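You operate a simulated robot arm through the tools that you are given. There is no shell and no other tool.

You are at the controls of a simulated robot arm. One attempt, no reset.

## Task
Shut the grey oven's door and vent, heat it, then switch off.
Fine: door and vent shut and dial to 60 before you switch on; switch off once the needle is in the green; the tray stays in.

Only the result counts: the job must be done as asked and must still hold three seconds after the hand-in. Knocking over, shifting, dropping, spilling or breaking anything else fails it.

## Robot
A 6-joint arm with a two-finger gripper, fixed in place. Base frame: the origin is on the floor under the middle of its stand, x ahead of it, y to its left, z up; the work surface is at about z = 80. Readings come in cm, degrees, newtons and seconds.
With the tool pointing down near the work surface it reaches from about 32 to 84 cm from the base axis. Its first joint turns from -166.0 to 166.0 degrees. Payload 2.45 kg.
Tool frame: the origin (TCP) lies between the finger pads and is the grasp point; the fingertips stand 2 cm ahead of it; z points along the fingers, y is the line along which they close. The gripper opens to 14 cm; its body begins 16.8 cm behind the TCP.
Orientation is that of the tool frame in the base frame, as a unit quaternion [w, x, y, z]. With the fingers straight down and closing along the base's y, the tool's x points along the base's -x, its y along +y and its z along -z.

## Interface
- The arm moves only by the tool arm_command. Its argument "targets" is a list of rows, each a list of 7 numbers: the opening in per cent of the stroke, from 0 (shut) to 100 (fully open), then the shift along the base's x, y, z in units of 40 mm (1.0 is 40 mm), then the turn, a rotation vector about the base's x, y, z in units of 4 degrees (1.0 is 4 degrees). In form: [[jaw, tx, ty, tz, ax, ay, az], ...]. A call has 1 to 20 rows; each row shifts and turns the commanded pose from where the row before left it. A call with a number of a shift or a turn outside -1 to 1 is refused whole. Each row takes 0.2 s and may step no farther than 5 cm and 8.6 degrees from the row before; otherwise, or with a gripper value out of range, the whole call is refused. A pose out of reach is approached as far as the arm can. The call stops where the force on the tool passes 40 N (or 10 N more than at its start, if that is more) or the arm is blocked; 0.2 s more then pass. The fingers move at their own pace (about 4.5 cm/s each) and stop on an object; they squeeze with about 23 N. The grip force told is the motor's: it shows also when the fingers shut on nothing. Time passes only in rows, and 0.2 s behind the last, so rows that do not move let the fingers close. It gives the time, the measured TCP pose, the force on the tool (base axes), the opening and the grip force at its end, in the units of the frame above (readings bear some noise), with the torque about the TCP (base axes, N m) and any sound that the robot's microphone picked up.
- Cameras (640 x 400 px; columns grow to the right, rows downward): "scene" is fixed at [5.84, -65.57, 160.98]; the picture's right is [0.63, -0.78, 0.00], its down [-0.55, -0.44, -0.71] and it looks along [0.55, 0.44, -0.71] (base axes); focal length 214 px, centre (320, 200). "wrist" rides on the gripper at [7.8, 1.1, -20.9] in the tool frame; the picture's right is [-0.14, 0.99, 0.00], its down [-0.92, -0.13, -0.37] and it looks along [-0.37, -0.05, 0.93] (tool axes); focal length 280 px, centre (320, 200). There is no depth. A picture from a camera that has moved, and an enlarged one, comes with that camera's place and axes in the base frame and with its lens. The place of the scene camera against the robot may be out by one fixed shift of up to 1.2 cm in any direction.
- capture(camera): a new picture of that camera. It takes no simulated time.
- lift_body(by): moves the trunk up (or, below 0, down) by that many cm; the arm rides with it, the base frame stays. It gives what a move gives, with no picture.
- close_up(camera, box): a new picture of the part [left, top, right, bottom] of that camera's present view, enlarged. It takes no simulated time.
- finish_job(): hands the job in; it is judged then, once.

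Nothing tells you positions but the pictures and the camera data. Unless the task says otherwise, let go and move clear before handing in.

The tools are called after ">>>" as name(argument=value, ...) on one line, values as JSON. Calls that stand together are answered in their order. arm_command: Moves the arm, as the interface text tells. Its arguments: {"type":"object","properties":{"targets":{"type":"array"}},"required":["targets"]} The other tools are called the same way: lift_body (by) moves the trunk up or down; capture (camera) takes a picture; close_up (camera, box) takes an enlarged picture of a part of a camera's view; finish_job () hands the job in.

At the start:

```text
time: 0.0
ee_pos: [17.55, -42.76, 143.87]
tcp_rot: [0.0, 0.0, 1.0, 0.001]
ft_force: [-0.6, 0.0, 0.4]
ft_torque: [0.02, 0.01, -0.01]
grip_width: 14.0
grip_force: 0.1
trunk travel left (down, up): [-17.5, 5.5]
```

scene: 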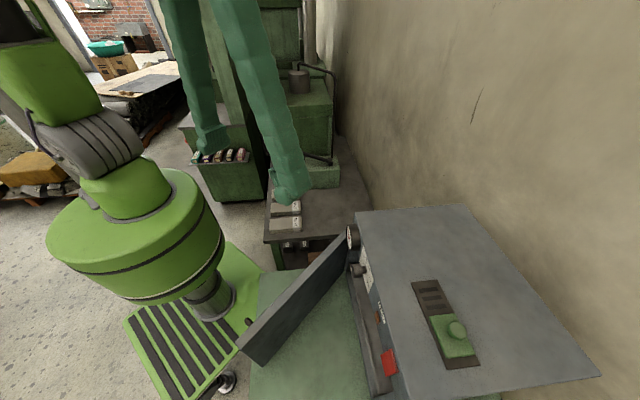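
wrist: 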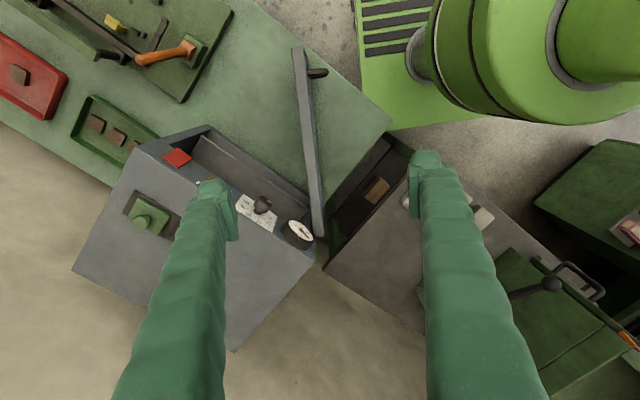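

I see the grey oven with its door swung open, a green vent slider on top, a dial, a gauge and a red switch on its front. I will look closer before moving anything.

>>> close_up(camera="scene", box=[230, 190, 430, 400])

>>> close_up(camera="scene", box=[340, 200, 600, 400])

>>> close_up(camera="wrist", box=[60, 30, 400, 350])

>>> close_up(camera="wrist", box=[120, 120, 330, 260])

```text
1.90 times, centred on (330, 295) of scene
camera zoom: at [5.84, -65.57, 160.98], right [0.63, -0.78, 0.0], down [-0.55, -0.44, -0.71], along [0.55, 0.44, -0.71], focal length 408 px, centre (301, 19)
```

zoom: 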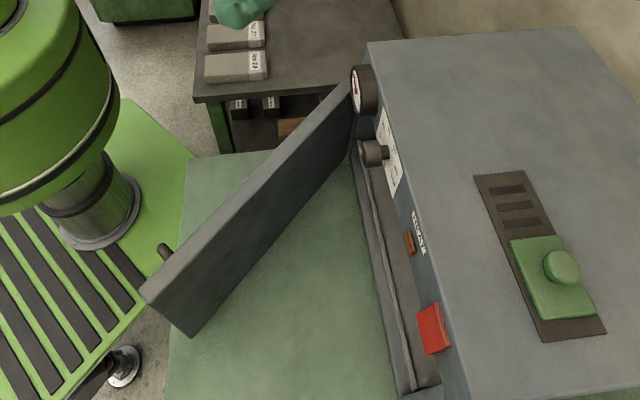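

```text
2.00 times, centred on (470, 300) of scene
camera zoom: at [5.84, -65.57, 160.98], right [0.63, -0.78, 0.0], down [-0.55, -0.44, -0.71], along [0.55, 0.44, -0.71], focal length 429 px, centre (20, 0)
```

zoom: 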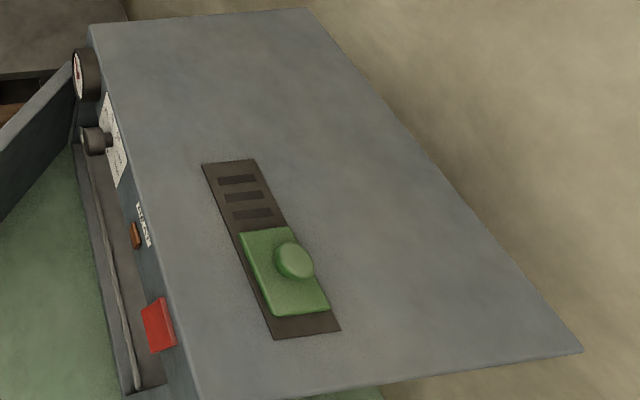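

```text
1.25 times, centred on (230, 190) of wrist
camera zoom: at [9.65, -41.67, 164.88], right [0.14, 0.99, 0.0], down [0.92, -0.13, 0.37], along [0.37, -0.05, -0.93], focal length 350 px, centre (432, 212)
```

zoom: 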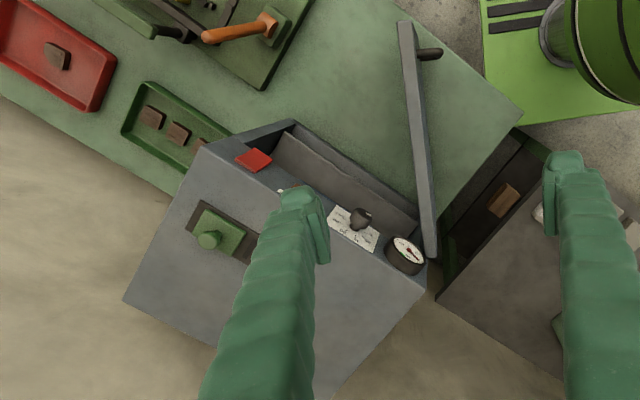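

```text
2.86 times, centred on (225, 190) of wrist
camera zoom: at [9.65, -41.67, 164.88], right [0.14, 0.99, 0.0], down [0.92, -0.13, 0.37], along [0.37, -0.05, -0.93], focal length 801 px, centre (591, 229)
```

zoom: 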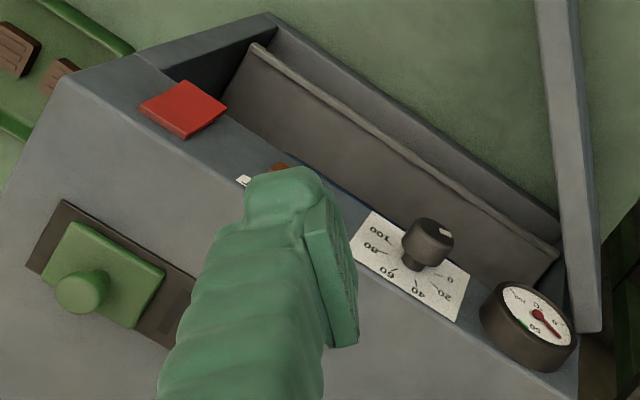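

The oven stands at about 45° with its front top edge running from roughly (15,-78) to (45,-47) at z≈112. The door is hinged at the gauge end and swung open about 47°, with its free end near (2,-46). I'll shut the fingers, step back toward the robot and look at the door again.

>>> arm_command(targets=[[0, 0, 0.8, 0, 0, 0, 0], [0, 0, 0.8, -0.5, 0, 0, 0], [0, 0, 0, -0.5, 0, 0, 0], [0, 0, 0, -0.5, 0, 0, 0], [0, 0, 0, 0, 0, 0, 0], [0, 0, 0, 0, 0, 0, 0], [0, 0, 0, 0, 0, 0, 0]])

>>> capture(camera="wrist")

>>> capture(camera="scene")

```text
time: 1.6
ee_pos: [17.66, -36.33, 137.86]
tcp_rot: [0.001, 0.0, 1.0, 0.0]
ft_force: [0.3, -0.1, -0.2]
ft_torque: [0.03, 0.0, -0.01]
grip_width: 0.0
grip_force: 3.0
trunk travel left (down, up): [-17.5, 5.5]
```

```text
taken
camera wrist: at [9.63, -35.27, 158.89], right [0.14, 0.99, 0.0], down [0.92, -0.13, 0.37], along [0.37, -0.05, -0.93], focal length 280 px, centre (320, 200)
```

wrist: 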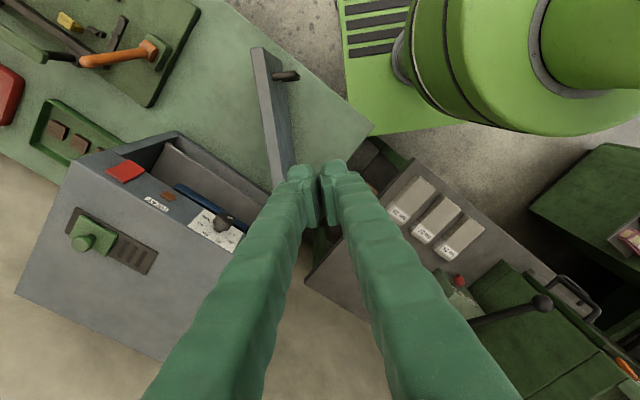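

```text
taken
```

scene: 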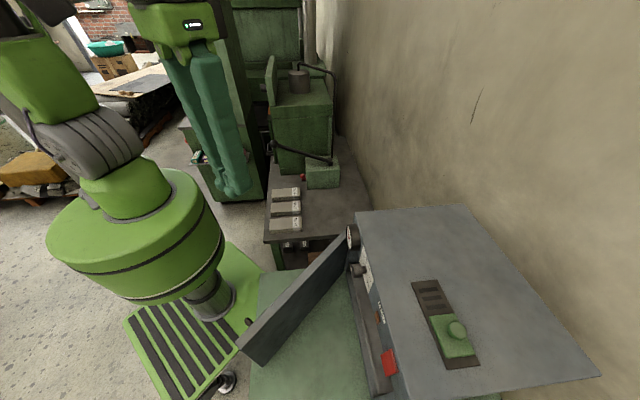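

The door's outer face lies near y≈-44.6 at x≈17 and its top is at z≈104. The shut fingers are clear of it on the robot side, so I'll go straight down beside the outer face.

>>> arm_command(targets=[[0, 0, 0, -1, 0, 0, 0], [0, 0, 0, -1, 0, 0, 0], [0, 0, 0, -1, 0, 0, 0], [0, 0, 0, -1, 0, 0, 0], [0, 0, 0, -1, 0, 0, 0], [0, 0, 0, -1, 0, 0, 0], [0, 0, 0, -1, 0, 0, 0], [0, 0, 0, -1, 0, 0, 0], [0, 0, 0, -1, 0, 0, 0], [0, 0, 0, -0.9, 0, 0, 0]])

>>> capture(camera="wrist")

>>> capture(camera="scene")

```text
time: 3.8
ee_pos: [17.61, -36.35, 98.27]
tcp_rot: [0.0, 0.001, 1.0, -0.001]
ft_force: [0.3, -0.5, 1.0]
ft_torque: [0.03, 0.03, 0.0]
grip_width: 0.0
grip_force: 23.2
trunk travel left (down, up): [-17.5, 5.5]
```

```text
taken
camera wrist: at [9.6, -35.29, 119.19], right [0.14, 0.99, 0.0], down [0.92, -0.13, 0.37], along [0.37, -0.05, -0.93], focal length 280 px, centre (320, 200)
```

wrist: 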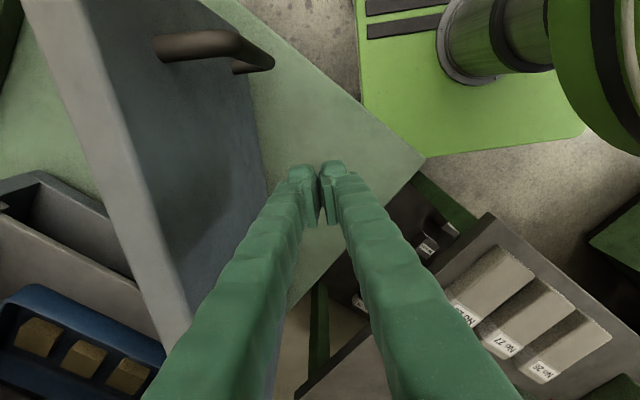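

```text
taken
```

scene: 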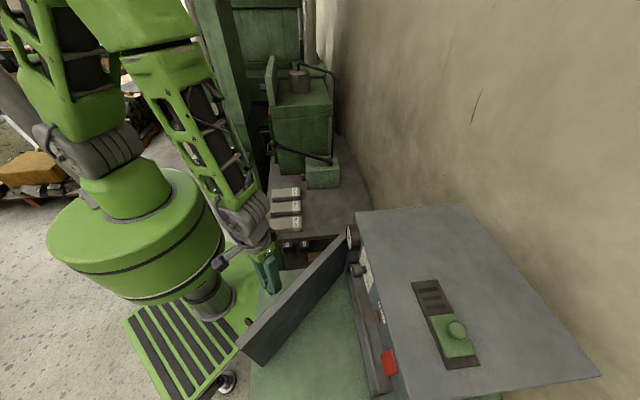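

The blue tray with its three pieces sits inside the cavity, and the door's D-handle is nearer the free end than my fingers. I'll push the outer face along its arc, tilting the tool so only the tips lead.

>>> arm_command(targets=[[0, -0.28, -0.5, -0.8, 0, 0, 0], [0, 0, -0.5, 0, 0, 0, 0], [0, 0, -0.5, 0, 0, 0, 0], [0, 0, -0.5, 0, 0, 0, 0], [0, 0, -0.5, 0, -0.7, -0.7, 0], [0, 0, -0.5, 0, -0.7, -0.7, 0], [0, 0.05, -0.5, 0, -0.7, -0.7, 0], [0, 0.1, -0.5, 0, -0.7, -0.7, 0], [0, 0.1, -0.5, 0, -0.7, -0.7, 0]])

>>> capture(camera="wrist")

>>> capture(camera="scene")

```text
time: 5.8
ee_pos: [17.51, -54.65, 95.22]
tcp_rot: [0.121, 0.001, 0.986, -0.117]
ft_force: [0.0, -0.8, -0.7]
ft_torque: [-0.01, -0.02, 0.0]
grip_width: 0.03
grip_force: 22.9
out of reach, approached as far as the arm can: row 9
trunk travel left (down, up): [-17.5, 5.5]
```

```text
taken
camera wrist: at [4.84, -49.0, 112.96], right [0.16, 0.97, -0.2], down [0.8, -0.01, 0.6], along [0.57, -0.25, -0.78], focal length 280 px, centre (320, 200)
```

wrist: 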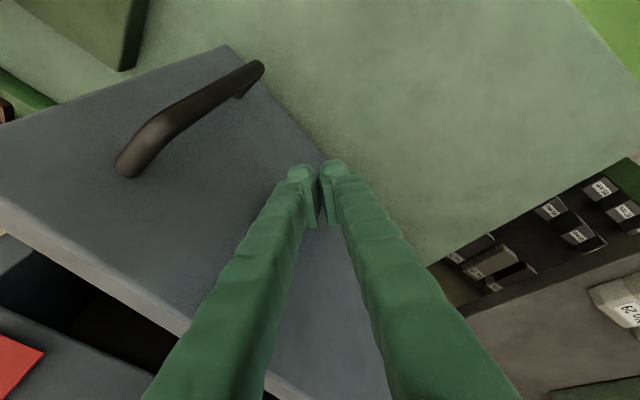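

```text
taken
```

scene: 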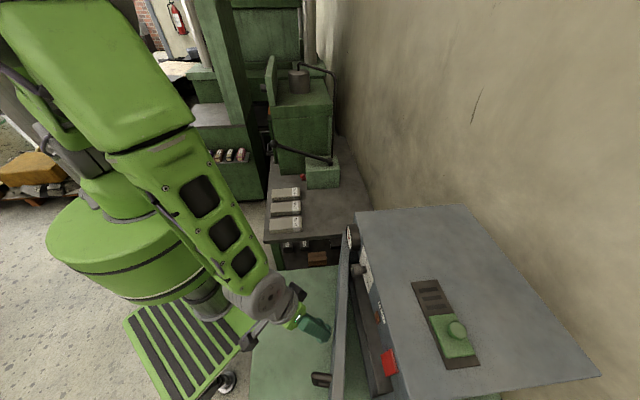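

The door is about half closed now and I'm still on its outer face. The last tilt step ran out of reach, so I'll keep this tilt and continue along the arc.

>>> arm_command(targets=[[0, 0.2, -0.45, 0, 0, 0, 0], [0, 0.2, -0.45, 0, 0, 0, 0], [0, 0.22, -0.45, 0, 0, 0, 0]])

>>> capture(camera="wrist")

>>> capture(camera="scene")

```text
time: 6.6
ee_pos: [19.99, -59.98, 95.31]
tcp_rot: [0.121, 0.0, 0.985, -0.122]
ft_force: [0.3, -1.2, -0.2]
ft_torque: [0.01, -0.01, -0.02]
grip_width: 0.0
grip_force: 23.1
trunk travel left (down, up): [-17.5, 5.5]
```

```text
taken
camera wrist: at [7.34, -54.25, 112.9], right [0.16, 0.97, -0.2], down [0.8, -0.01, 0.6], along [0.58, -0.26, -0.78], focal length 280 px, centre (320, 200)
```

wrist: 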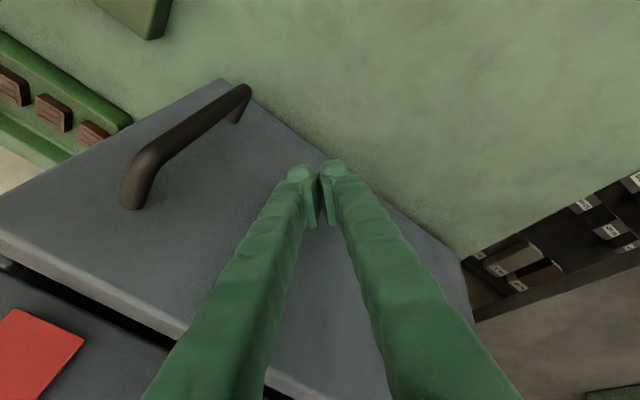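

```text
taken
```

scene: 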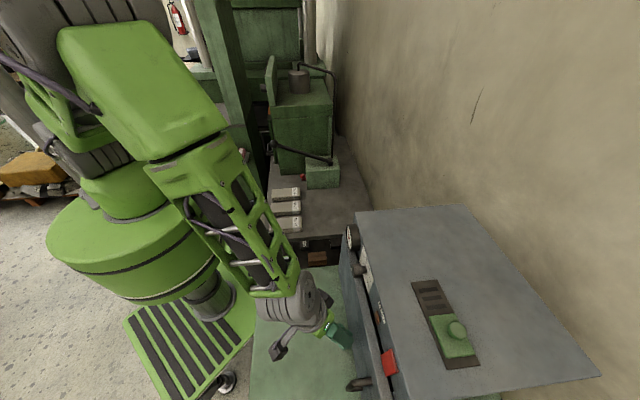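

The door follows easily with almost no force. I'll keep pushing in small steps until it seats.

>>> arm_command(targets=[[0, 0.2, -0.35, 0, 0, 0, 0], [0, 0.2, -0.35, 0, 0, 0, 0], [0, 0.2, -0.3, 0, 0, 0, 0], [0, 0.12, -0.15, 0, 0, 0, 0]])

>>> capture(camera="wrist")

>>> close_up(camera="scene", box=[310, 200, 500, 400])

```text
time: 7.2
ee_pos: [20.67, -61.18, 94.89]
tcp_rot: [0.12, 0.001, 0.986, -0.114]
ft_force: [-18.9, 15.4, 5.1]
ft_torque: [-0.09, -0.04, -0.25]
grip_width: 0.01
grip_force: 22.9
trunk travel left (down, up): [-17.5, 5.5]
stopped in row 2: the force on the tool passed its limit at 54 N (the readings are from after the stop); the commanded pose is now the measured one
```

```text
taken
camera wrist: at [8.05, -55.77, 112.55], right [0.16, 0.97, -0.19], down [0.8, -0.02, 0.6], along [0.57, -0.25, -0.78], focal length 280 px, centre (320, 200)
```

wrist: 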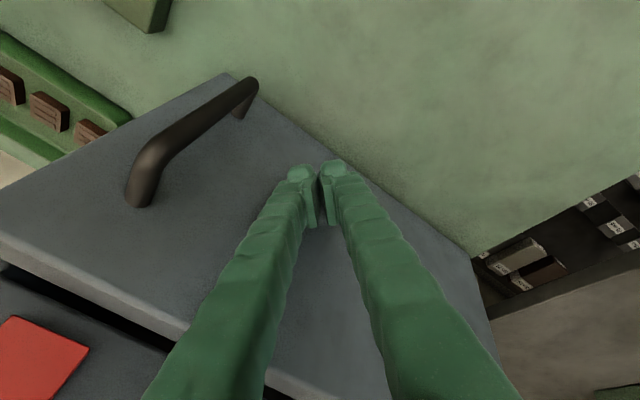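

```text
2.00 times, centred on (405, 300) of scene
camera zoom: at [5.84, -65.57, 160.98], right [0.63, -0.78, 0.0], down [-0.55, -0.44, -0.71], along [0.55, 0.44, -0.71], focal length 429 px, centre (150, 0)
```

zoom: 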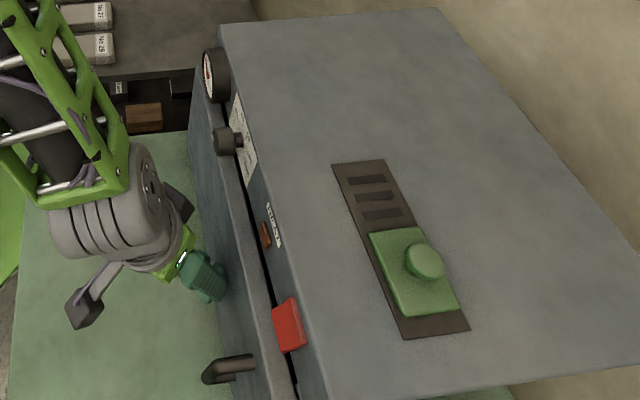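

The push stopped against something stiff, with the reaction square to the oven front. I'll check closely whether the door is fully seated.

>>> close_up(camera="scene", box=[335, 215, 415, 300])

>>> close_up(camera="scene", box=[345, 310, 425, 400])

>>> close_up(camera="wrist", box=[0, 200, 200, 400])

```text
4.71 times, centred on (375, 258) of scene
camera zoom: at [5.84, -65.57, 160.98], right [0.63, -0.78, 0.0], down [-0.55, -0.44, -0.71], along [0.55, 0.44, -0.71], focal length 1009 px, centre (61, -71)
```

zoom: 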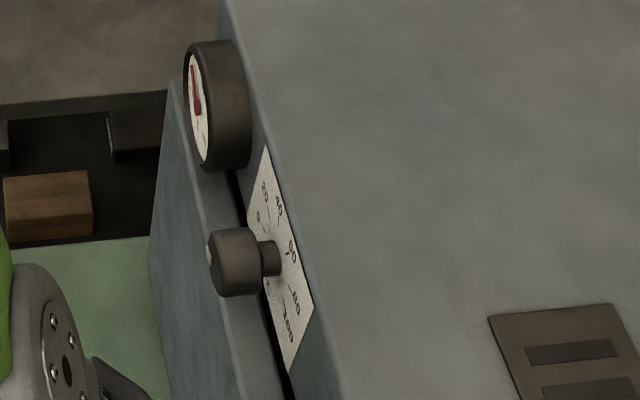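

```text
4.44 times, centred on (385, 355) of scene
camera zoom: at [5.84, -65.57, 160.98], right [0.63, -0.78, 0.0], down [-0.55, -0.44, -0.71], along [0.55, 0.44, -0.71], focal length 953 px, centre (31, -489)
```

zoom: 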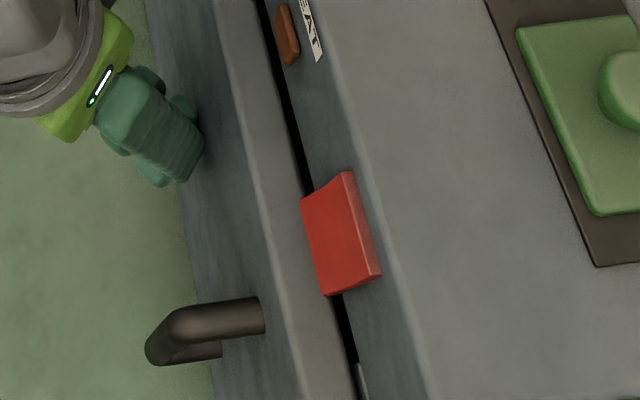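

```text
2.00 times, centred on (100, 300) of wrist
camera zoom: at [8.05, -55.77, 112.55], right [0.16, 0.97, -0.19], down [0.8, -0.02, 0.6], along [0.57, -0.25, -0.78], focal length 561 px, centre (760, 0)
```

zoom: 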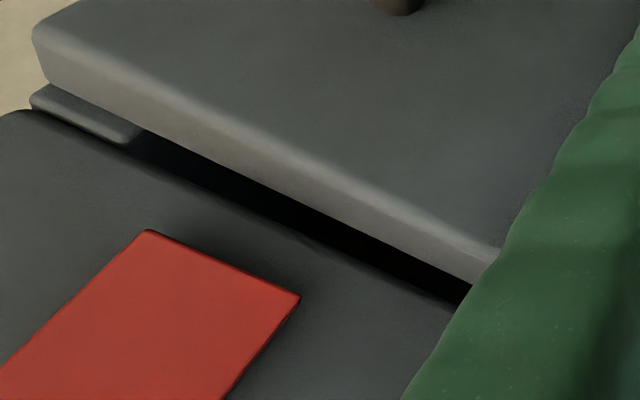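

The gap beside the panel has the same width at hinge and free end, so the door looks parallel and seated. I'll press once more to confirm it doesn't give, then back off and see whether it stays.

>>> arm_command(targets=[[0, 0.12, -0.12, 0, 0, 0, 0], [0, 0.05, -0.05, 0, 0, 0, 0]])

>>> close_up(camera="scene", box=[345, 310, 425, 400])

```text
time: 7.5
ee_pos: [20.73, -61.22, 94.6]
tcp_rot: [0.12, 0.003, 0.986, -0.112]
ft_force: [-14.9, 10.8, 5.1]
ft_torque: [-0.17, -0.06, -0.2]
grip_width: 0.01
grip_force: 23.0
trunk travel left (down, up): [-17.5, 5.5]
stopped in row 1: the force on the tool passed its limit at 47 N (the readings are from after the stop); the commanded pose is now the measured one
```

```text
4.44 times, centred on (385, 355) of scene
camera zoom: at [5.84, -65.57, 160.98], right [0.63, -0.78, 0.0], down [-0.55, -0.44, -0.71], along [0.55, 0.44, -0.71], focal length 953 px, centre (31, -489)
```

zoom: 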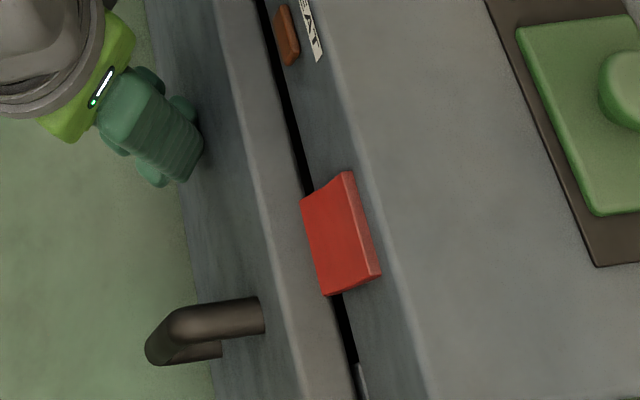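

The door holds firm with no further give, so I'll back straight off from it and rise, then check that it stays put.

>>> arm_command(targets=[[0, -0.35, 0.35, 0, 0, 0, 0], [0, -0.5, 0.5, 0, 0, 0, 0], [0, -0.5, 0.5, 0.3, 0, 0, 0], [0, 0, 0.2, 0.8, 0, 0, 0], [0, 0, 0, 1, 0, 0, 0], [0, 0, 0, 1, 0, 0, 0], [0, 0, 0, 1, 0, 0, 0]])

>>> capture(camera="wrist")

>>> capture(camera="scene")

```text
time: 9.1
ee_pos: [15.52, -55.13, 111.12]
tcp_rot: [0.119, 0.002, 0.986, -0.114]
ft_force: [1.2, 0.5, -0.3]
ft_torque: [-0.04, -0.01, -0.01]
grip_width: 0.0
grip_force: 22.7
trunk travel left (down, up): [-17.5, 5.5]
```

```text
taken
camera wrist: at [2.96, -49.69, 128.88], right [0.16, 0.97, -0.19], down [0.8, -0.02, 0.59], along [0.57, -0.25, -0.78], focal length 280 px, centre (320, 200)
```

wrist: 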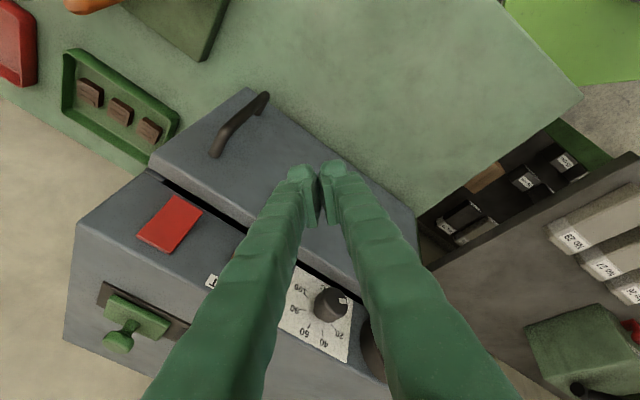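

```text
taken
```

scene: 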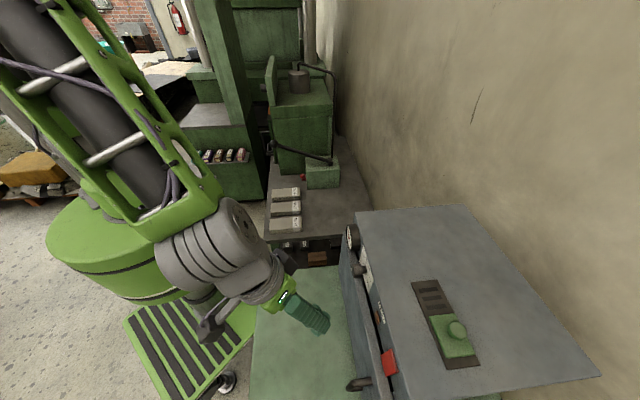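

The door stays shut. Next is the vent: its knob stands on top of the oven near (30,-79), z≈116–118. I'll rise and turn the tool so the fingers close along the slider's track.

>>> arm_command(targets=[[50, 0, 0, 0.5, 0.219, -0.211, -0.885], [50, 0, 0, 0.5, 0.219, -0.211, -0.885], [50, 0, 0, 0.5, 0.219, -0.211, -0.885], [50, 0, 0, 0.5, 0.219, -0.211, -0.885], [50, 0, 0, 0.5, 0.219, -0.211, -0.885], [50, 0, 0, 0.5, 0.219, -0.211, -0.885], [50, 0, 0, 0.5, 0.219, -0.211, -0.885], [50, 0, 0, 0.5, 0.219, -0.211, -0.885], [50, 0, 0, 0.5, 0.219, -0.211, -0.885], [50, 0, 0, 0.3, 0.219, -0.211, -0.885], [50, 0, 0, 0.3, 0.219, -0.211, -0.885], [50, 0, 0, 0, 0.219, -0.211, -0.885]])

>>> capture(camera="wrist")

```text
time: 11.7
ee_pos: [15.45, -55.19, 131.57]
tcp_rot: [0.153, 0.38, 0.91, -0.059]
ft_force: [0.7, -0.3, -0.1]
ft_torque: [-0.01, 0.02, -0.01]
grip_width: 7.01
grip_force: 0.0
trunk travel left (down, up): [-17.5, 5.5]
```

```text
taken
camera wrist: at [6.06, -44.65, 148.73], right [0.79, 0.61, 0.05], down [0.43, -0.63, 0.65], along [0.43, -0.49, -0.76], focal length 280 px, centre (320, 200)
```

wrist: 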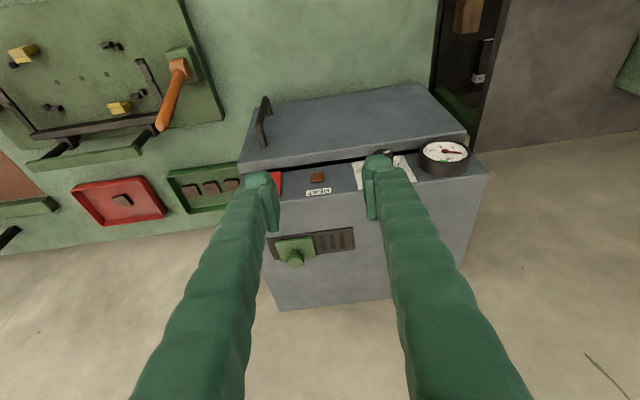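

The knob sits at about (29.3,-78.4) with its top near z≈117. I'll move over it at a safe height and look again.

>>> arm_command(targets=[[50, 0.49, -0.82, 0, 0, 0, 0], [50, 0.49, -0.82, 0, 0, 0, 0], [50, 0.49, -0.82, 0, 0, 0, 0], [50, 0.49, -0.82, 0, 0, 0, 0], [50, 0.49, -0.82, 0, 0, 0, 0], [50, 0.49, -0.82, 0, 0, 0, 0]])

>>> capture(camera="wrist")

>>> capture(camera="scene")

```text
time: 13.1
ee_pos: [27.27, -75.2, 131.33]
tcp_rot: [0.153, 0.379, 0.911, -0.058]
ft_force: [-0.8, 0.0, -1.0]
ft_torque: [0.06, 0.01, -0.01]
grip_width: 7.0
grip_force: 0.1
trunk travel left (down, up): [-17.5, 5.5]
```

```text
taken
camera wrist: at [17.85, -64.54, 148.62], right [0.79, 0.61, 0.05], down [0.44, -0.63, 0.65], along [0.43, -0.49, -0.76], focal length 280 px, centre (320, 200)
```

wrist: 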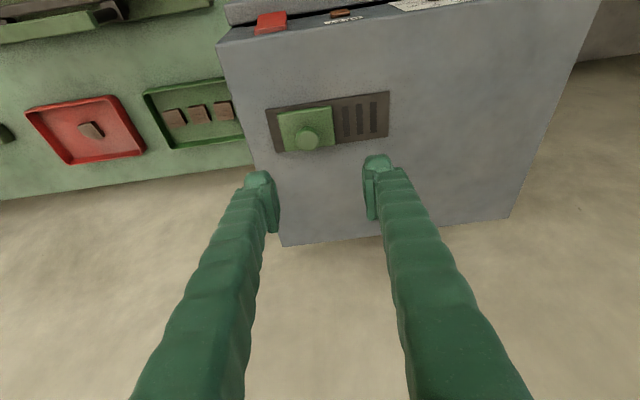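

```text
taken
```

scene: 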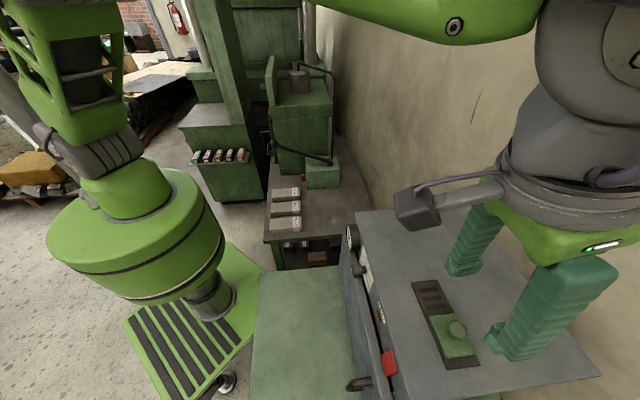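

The knob top triangulates to about (28.2,-77.8,117.6), between the open fingers. I'll descend over it in two stages.

>>> arm_command(targets=[[50, 0.22, -0.64, -0.5, 0, 0, 0], [50, 0, 0, -0.8, 0, 0, 0], [50, 0, 0, -0.8, 0, 0, 0], [50, 0, 0, -0.5, 0, 0, 0]])

>>> capture(camera="wrist")

>>> close_up(camera="scene", box=[380, 230, 640, 400])

```text
time: 14.1
ee_pos: [28.19, -77.58, 121.06]
tcp_rot: [0.155, 0.379, 0.91, -0.059]
ft_force: [-0.6, -0.1, 0.0]
ft_torque: [-0.02, 0.0, -0.01]
grip_width: 6.99
grip_force: 0.0
trunk travel left (down, up): [-17.5, 5.5]
```

```text
taken
camera wrist: at [18.67, -66.97, 138.46], right [0.79, 0.61, 0.05], down [0.43, -0.63, 0.65], along [0.43, -0.49, -0.76], focal length 280 px, centre (320, 200)
```

wrist: 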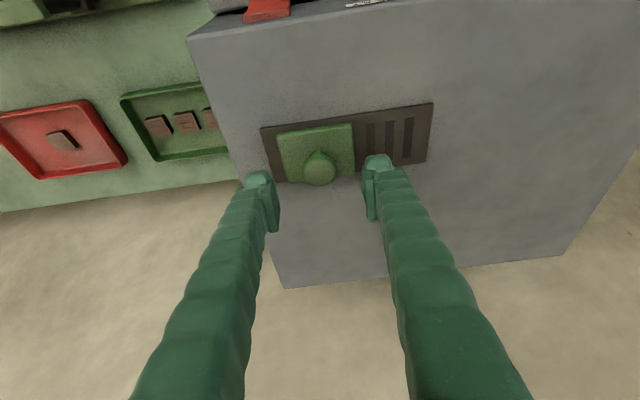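

```text
2.35 times, centred on (510, 315) of scene
camera zoom: at [5.84, -65.57, 160.98], right [0.63, -0.78, 0.0], down [-0.55, -0.44, -0.71], along [0.55, 0.44, -0.71], focal length 505 px, centre (-127, -71)
```

zoom: 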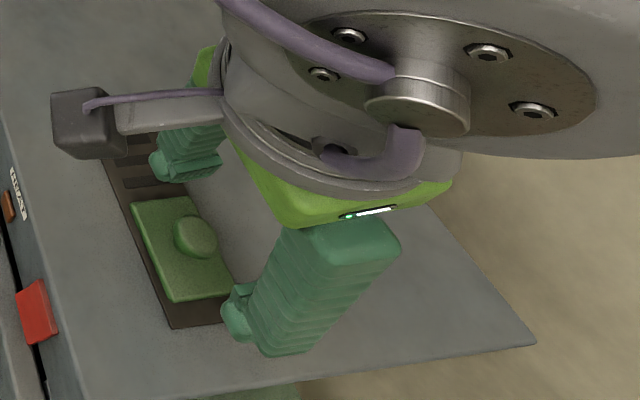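

The knob is centred between the fingers, so I'll lower around it and close.

>>> arm_command(targets=[[50, 0, 0, -0.5, 0, 0, 0], [50, 0, 0, -0.5, 0, 0, 0], [50, 0, 0, -0.18, 0, 0, 0]])

>>> capture(camera="wrist")

>>> close_up(camera="scene", box=[380, 230, 640, 400])

```text
time: 14.9
ee_pos: [28.25, -77.82, 117.94]
tcp_rot: [0.159, 0.378, 0.909, -0.067]
ft_force: [-1.3, 6.6, 15.6]
ft_torque: [0.4, -0.02, 0.05]
grip_width: 7.11
grip_force: 0.3
trunk travel left (down, up): [-17.5, 5.5]
stopped in row 3: the force on the tool passed its limit at 51 N (the readings are from after the stop); the commanded pose is now the measured one
```

```text
taken
camera wrist: at [18.67, -66.88, 135.04], right [0.79, 0.61, 0.05], down [0.43, -0.62, 0.66], along [0.43, -0.5, -0.75], focal length 280 px, centre (320, 200)
```

wrist: 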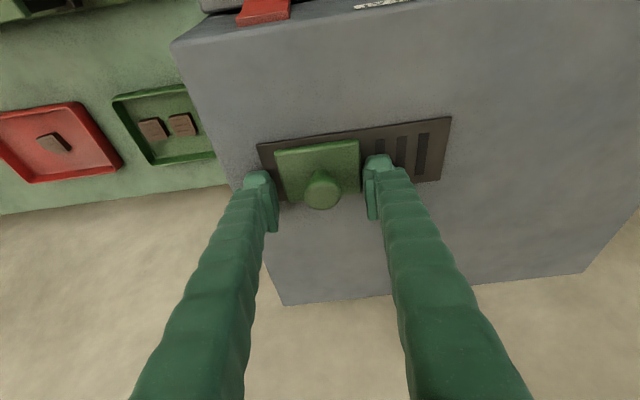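

```text
2.35 times, centred on (510, 315) of scene
camera zoom: at [5.84, -65.57, 160.98], right [0.63, -0.78, 0.0], down [-0.55, -0.44, -0.71], along [0.55, 0.44, -0.71], focal length 505 px, centre (-127, -71)
```

zoom: 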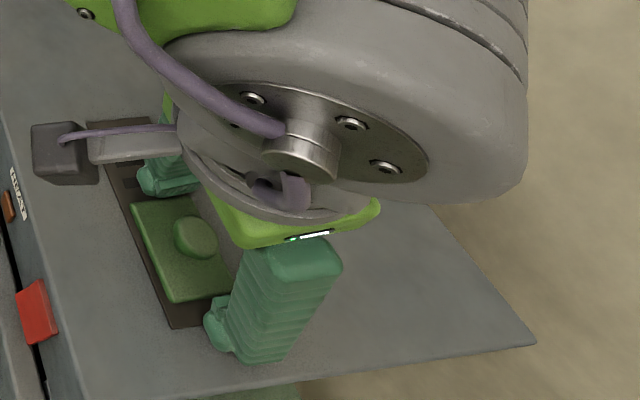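

The fingertips touched the oven top or slider plate, so I'll rise a little to free them and narrow the jaw around the knob.

>>> arm_command(targets=[[50, 0, 0, 0.12, 0, 0, 0], [40, 0, 0, 0, 0, 0, 0], [33, 0, 0, 0, 0, 0, 0], [33, 0, 0, 0, 0, 0, 0]])

>>> close_up(camera="wrist", box=[220, 110, 460, 260])

>>> close_up(camera="scene", box=[400, 250, 520, 390])

```text
time: 15.9
ee_pos: [28.33, -77.72, 117.95]
tcp_rot: [0.158, 0.378, 0.91, -0.063]
ft_force: [5.4, 12.2, 3.7]
ft_torque: [0.26, -0.2, 0.04]
grip_width: 6.44
grip_force: 37.1
trunk travel left (down, up): [-17.5, 5.5]
```

```text
2.67 times, centred on (340, 185) of wrist
camera zoom: at [18.87, -66.88, 135.17], right [0.79, 0.61, 0.05], down [0.43, -0.62, 0.66], along [0.43, -0.5, -0.75], focal length 748 px, centre (267, 240)
```

zoom: 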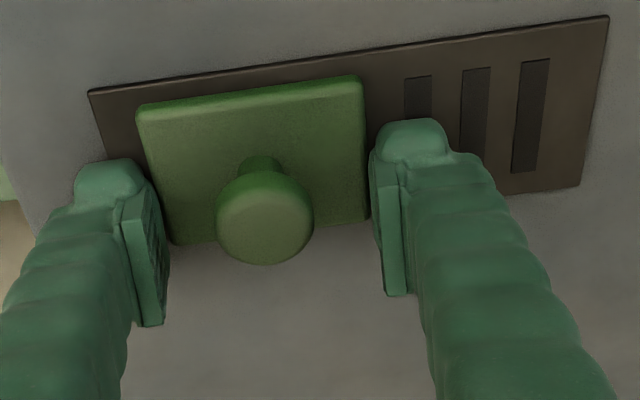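

```text
2.86 times, centred on (460, 320) of scene
camera zoom: at [5.84, -65.57, 160.98], right [0.63, -0.78, 0.0], down [-0.55, -0.44, -0.71], along [0.55, 0.44, -0.71], focal length 613 px, centre (-80, -143)
```

zoom: 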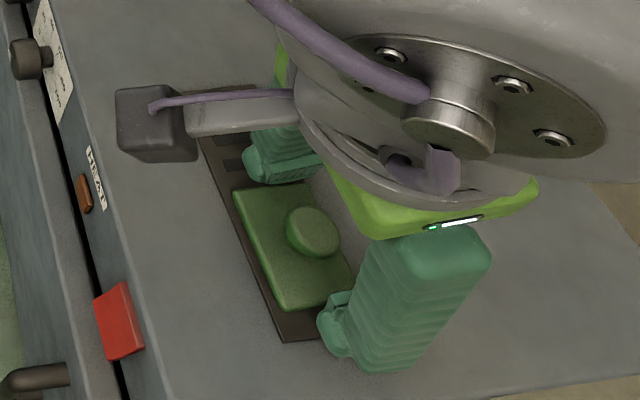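

The jaw has closed on the slider plate's two edges (6.4 cm wide), which is a good hold along the track. I'll slide it toward the slots.

>>> arm_command(targets=[[33, 0.15, 0.15, 0.02, 0, 0, 0], [33, 0.2, 0.2, 0, 0, 0, 0], [33, 0.2, 0.2, 0, 0, 0, 0], [33, 0.2, 0.2, 0, 0, 0, 0]])

>>> capture(camera="wrist")

>>> close_up(camera="scene", box=[400, 250, 520, 390])

```text
time: 16.9
ee_pos: [31.23, -74.92, 118.02]
tcp_rot: [0.157, 0.378, 0.91, -0.064]
ft_force: [-5.8, 5.0, -5.2]
ft_torque: [-0.13, 0.41, -0.22]
grip_width: 6.42
grip_force: 44.6
trunk travel left (down, up): [-17.5, 5.5]
```

```text
taken
camera wrist: at [21.67, -64.09, 135.2], right [0.79, 0.61, 0.05], down [0.43, -0.62, 0.66], along [0.43, -0.5, -0.75], focal length 280 px, centre (320, 200)
```

wrist: 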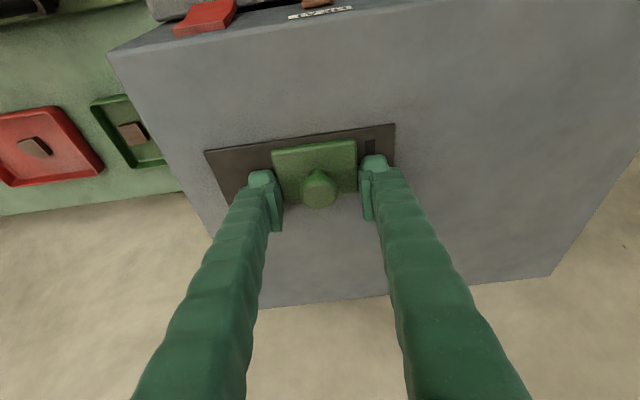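

```text
2.86 times, centred on (460, 320) of scene
camera zoom: at [5.84, -65.57, 160.98], right [0.63, -0.78, 0.0], down [-0.55, -0.44, -0.71], along [0.55, 0.44, -0.71], focal length 613 px, centre (-80, -143)
```

zoom: 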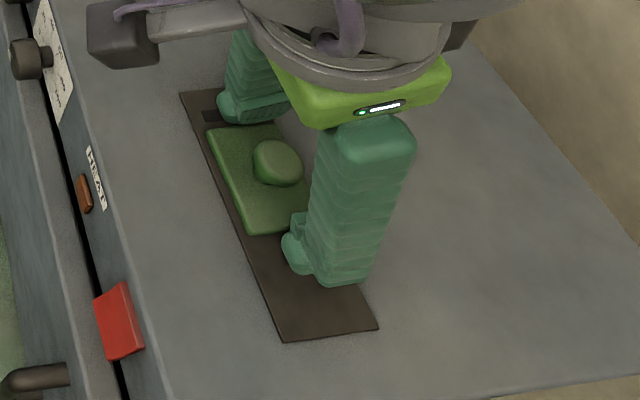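

The slider is moving well and covers most of the slots. I'll keep going in small steps until it stops at the end of its track.

>>> arm_command(targets=[[33, 0.15, 0.15, 0, 0, 0, 0], [33, 0.15, 0.15, 0, 0, 0, 0], [33, 0.12, 0.12, 0, 0, 0, 0], [33, 0.1, 0.1, 0, 0, 0, 0]])

>>> capture(camera="wrist")

>>> close_up(camera="scene", box=[400, 250, 520, 390])

```text
time: 17.9
ee_pos: [33.11, -73.09, 117.98]
tcp_rot: [0.158, 0.378, 0.91, -0.065]
ft_force: [-13.5, -0.9, -9.9]
ft_torque: [0.28, 0.2, 0.33]
grip_width: 6.43
grip_force: 45.2
trunk travel left (down, up): [-17.5, 5.5]
```

```text
taken
camera wrist: at [23.59, -62.15, 135.19], right [0.79, 0.61, 0.05], down [0.43, -0.62, 0.66], along [0.43, -0.5, -0.75], focal length 280 px, centre (320, 200)
```

wrist: 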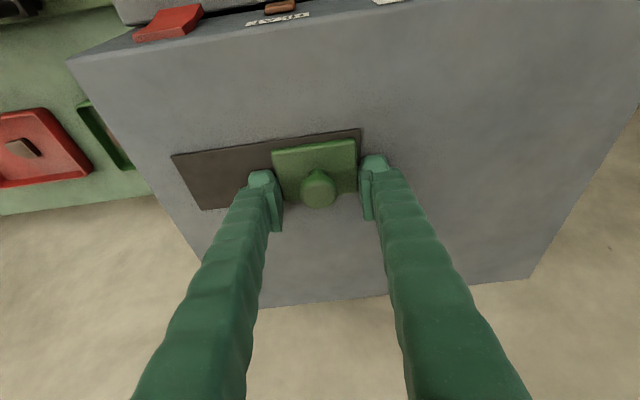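

```text
2.86 times, centred on (460, 320) of scene
camera zoom: at [5.84, -65.57, 160.98], right [0.63, -0.78, 0.0], down [-0.55, -0.44, -0.71], along [0.55, 0.44, -0.71], focal length 613 px, centre (-80, -143)
```

zoom: 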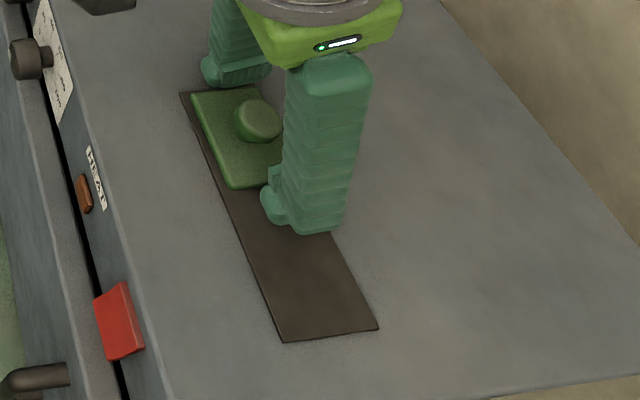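

The slider reaches the far end of the track and all slots look covered. I'll press slightly further to confirm it is on its stop.

>>> arm_command(targets=[[33, 0.08, 0.08, 0, 0, 0, 0], [33, 0.08, 0.08, 0, 0, 0, 0]])

>>> close_up(camera="wrist", box=[160, 100, 440, 280])

>>> close_up(camera="scene", box=[400, 250, 520, 390])

```text
time: 18.4
ee_pos: [33.14, -72.93, 118.08]
tcp_rot: [0.157, 0.38, 0.909, -0.07]
ft_force: [-13.7, -14.0, -5.2]
ft_torque: [-0.37, 0.63, 0.01]
grip_width: 6.43
grip_force: 44.5
trunk travel left (down, up): [-17.5, 5.5]
stopped in row 2: the force on the tool passed its limit at 43 N (the readings are from after the stop); the commanded pose is now the measured one
```

```text
2.22 times, centred on (300, 190) of wrist
camera zoom: at [23.75, -61.94, 135.2], right [0.8, 0.6, 0.04], down [0.43, -0.61, 0.66], along [0.42, -0.51, -0.75], focal length 623 px, centre (364, 222)
```

zoom: 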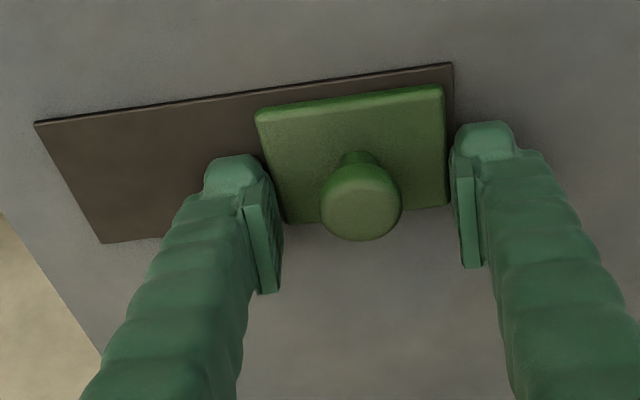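

```text
2.86 times, centred on (460, 320) of scene
camera zoom: at [5.84, -65.57, 160.98], right [0.63, -0.78, 0.0], down [-0.55, -0.44, -0.71], along [0.55, 0.44, -0.71], focal length 613 px, centre (-80, -143)
```

zoom: 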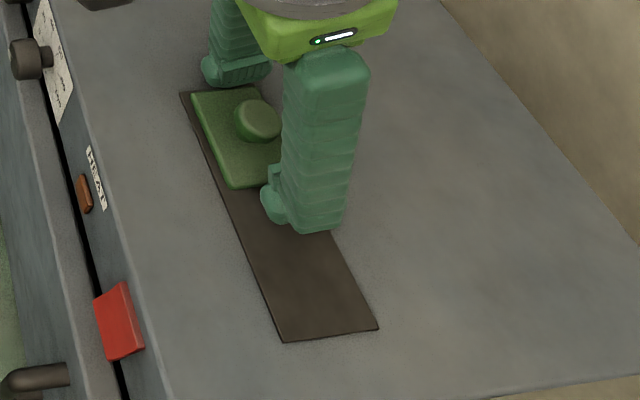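

The slider is hard against its end stop and no slots show. I'll open the jaw and lift straight off.

>>> arm_command(targets=[[58, 0, 0, 0, 0, 0, 0], [58, 0, 0, 0, 0, 0, 0], [58, 0, 0, 0.3, 0, 0, 0], [58, 0, 0, 0.7, 0, 0, 0], [58, 0, 0, 1, 0, 0, 0], [58, 0, 0, 1, 0, 0, 0], [58, 0, 0, 1, 0, 0, 0]])

>>> capture(camera="wrist")

>>> close_up(camera="scene", box=[340, 200, 600, 400])

```text
time: 20.1
ee_pos: [33.32, -72.64, 134.2]
tcp_rot: [0.158, 0.379, 0.909, -0.067]
ft_force: [0.3, -0.1, 0.6]
ft_torque: [0.0, -0.01, -0.01]
grip_width: 8.13
grip_force: 0.2
trunk travel left (down, up): [-17.5, 5.5]
```

```text
taken
camera wrist: at [23.88, -61.63, 151.27], right [0.8, 0.6, 0.04], down [0.43, -0.62, 0.66], along [0.42, -0.5, -0.75], focal length 280 px, centre (320, 200)
```

wrist: 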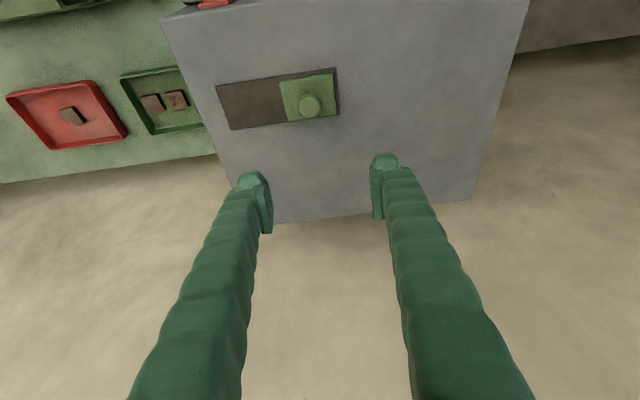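

```text
2.00 times, centred on (470, 300) of scene
camera zoom: at [5.84, -65.57, 160.98], right [0.63, -0.78, 0.0], down [-0.55, -0.44, -0.71], along [0.55, 0.44, -0.71], focal length 429 px, centre (20, 0)
```

zoom: 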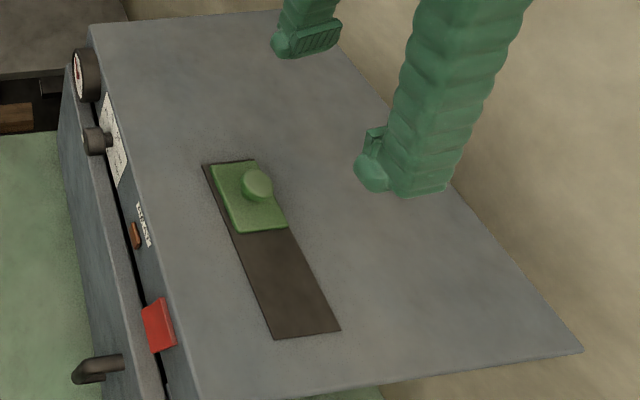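

The vent is fully covered and the oven hasn't moved. Next is the dial: I'll back out in front of the panel with the jaw wide open to get a clear look between the fingers.

>>> arm_command(targets=[[80, -0.44, 0.88, 0, 0, 0, 0], [100, -0.44, 0.88, 0, 0, 0, 0], [100, -0.44, 0.88, 0, 0, 0, 0], [100, -0.44, 0.88, 0, 0, 0, 0], [100, -0.44, 0.88, 0, 0, 0, 0], [100, -0.44, 0.88, 0, 0, 0, 0], [100, -0.44, 0.88, -0.3, 0, 0, 0], [100, -0.44, 0.88, -0.3, 0, 0, 0], [100, 0, 0, -1, 0, 0, 0], [100, 0, 0, -1, 0, 0, 0], [100, 0, 0, -1, 0, 0, 0]])

>>> capture(camera="wrist")

>>> close_up(camera="wrist", box=[220, 60, 480, 220])

```text
time: 22.4
ee_pos: [19.25, -44.57, 119.79]
tcp_rot: [0.157, 0.38, 0.909, -0.068]
ft_force: [-0.4, 0.3, 0.1]
ft_torque: [0.04, 0.01, 0.07]
grip_width: 14.01
grip_force: 0.0
trunk travel left (down, up): [-17.5, 5.5]
```

```text
taken
camera wrist: at [9.81, -33.65, 136.88], right [0.8, 0.6, 0.04], down [0.43, -0.62, 0.66], along [0.42, -0.51, -0.75], focal length 280 px, centre (320, 200)
```

wrist: 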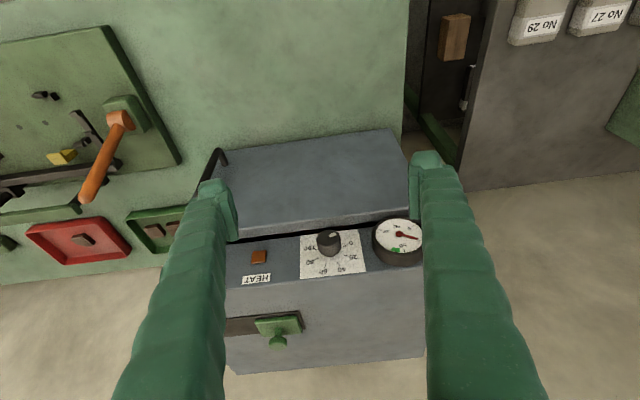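

```text
2.46 times, centred on (350, 140) of wrist
camera zoom: at [9.81, -33.65, 136.88], right [0.8, 0.6, 0.04], down [0.43, -0.62, 0.66], along [0.42, -0.51, -0.75], focal length 690 px, centre (246, 348)
```

zoom: 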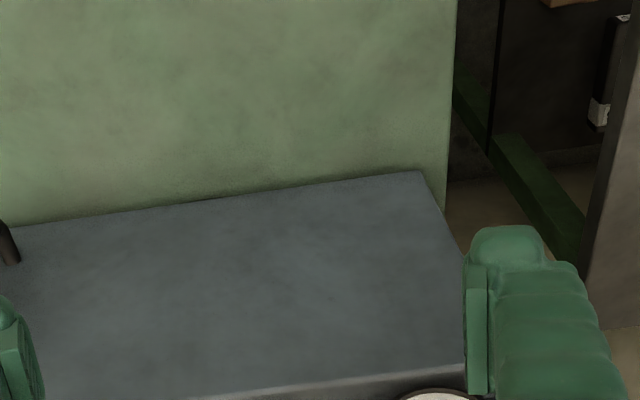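

I have a clear view of the panel (upside down in the picture). I'll enlarge the dial and gauge.

>>> close_up(camera="wrist", box=[285, 210, 445, 295])

>>> close_up(camera="wrist", box=[295, 220, 375, 285])

>>> close_up(camera="wrist", box=[365, 205, 435, 275])

>>> close_up(camera="scene", box=[340, 215, 400, 300])

```text
4.00 times, centred on (365, 252) of wrist
camera zoom: at [9.81, -33.65, 136.88], right [0.8, 0.6, 0.04], down [0.43, -0.62, 0.66], along [0.42, -0.51, -0.75], focal length 1122 px, centre (140, -10)
```

zoom: 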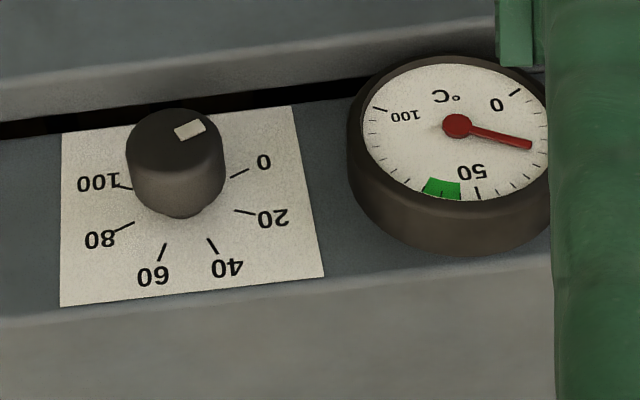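

```text
6.15 times, centred on (335, 252) of wrist
camera zoom: at [9.81, -33.65, 136.88], right [0.8, 0.6, 0.04], down [0.43, -0.62, 0.66], along [0.42, -0.51, -0.75], focal length 1726 px, centre (228, -123)
```

zoom: 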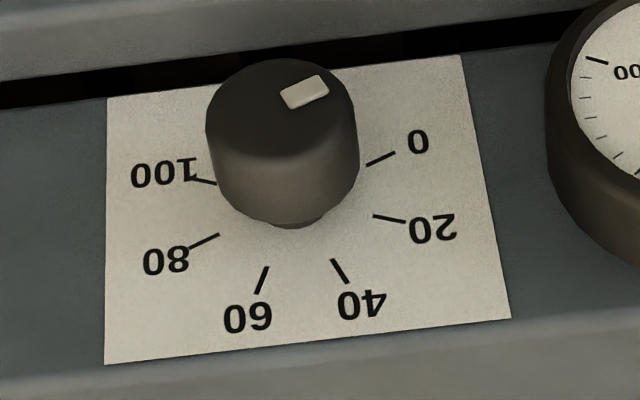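

```text
5.71 times, centred on (400, 240) of wrist
camera zoom: at [9.81, -33.65, 136.88], right [0.8, 0.6, 0.04], down [0.43, -0.62, 0.66], along [0.42, -0.51, -0.75], focal length 1602 px, centre (-137, -29)
```

zoom: 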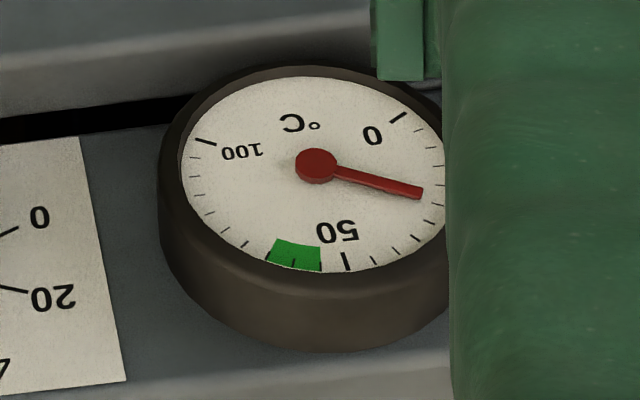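

```text
4.71 times, centred on (370, 258) of scene
camera zoom: at [5.84, -65.57, 160.98], right [0.63, -0.78, 0.0], down [-0.55, -0.44, -0.71], along [0.55, 0.44, -0.71], focal length 1009 px, centre (85, -71)
```

zoom: 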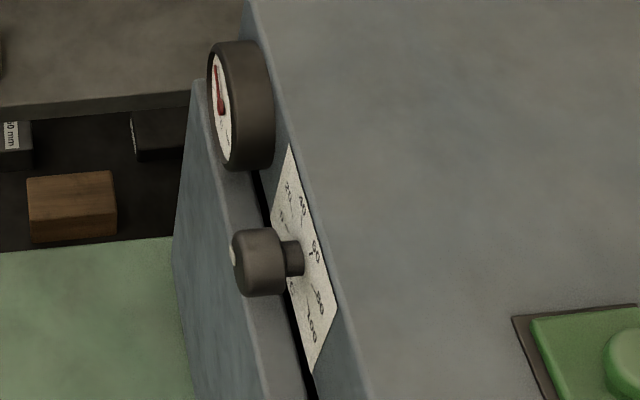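

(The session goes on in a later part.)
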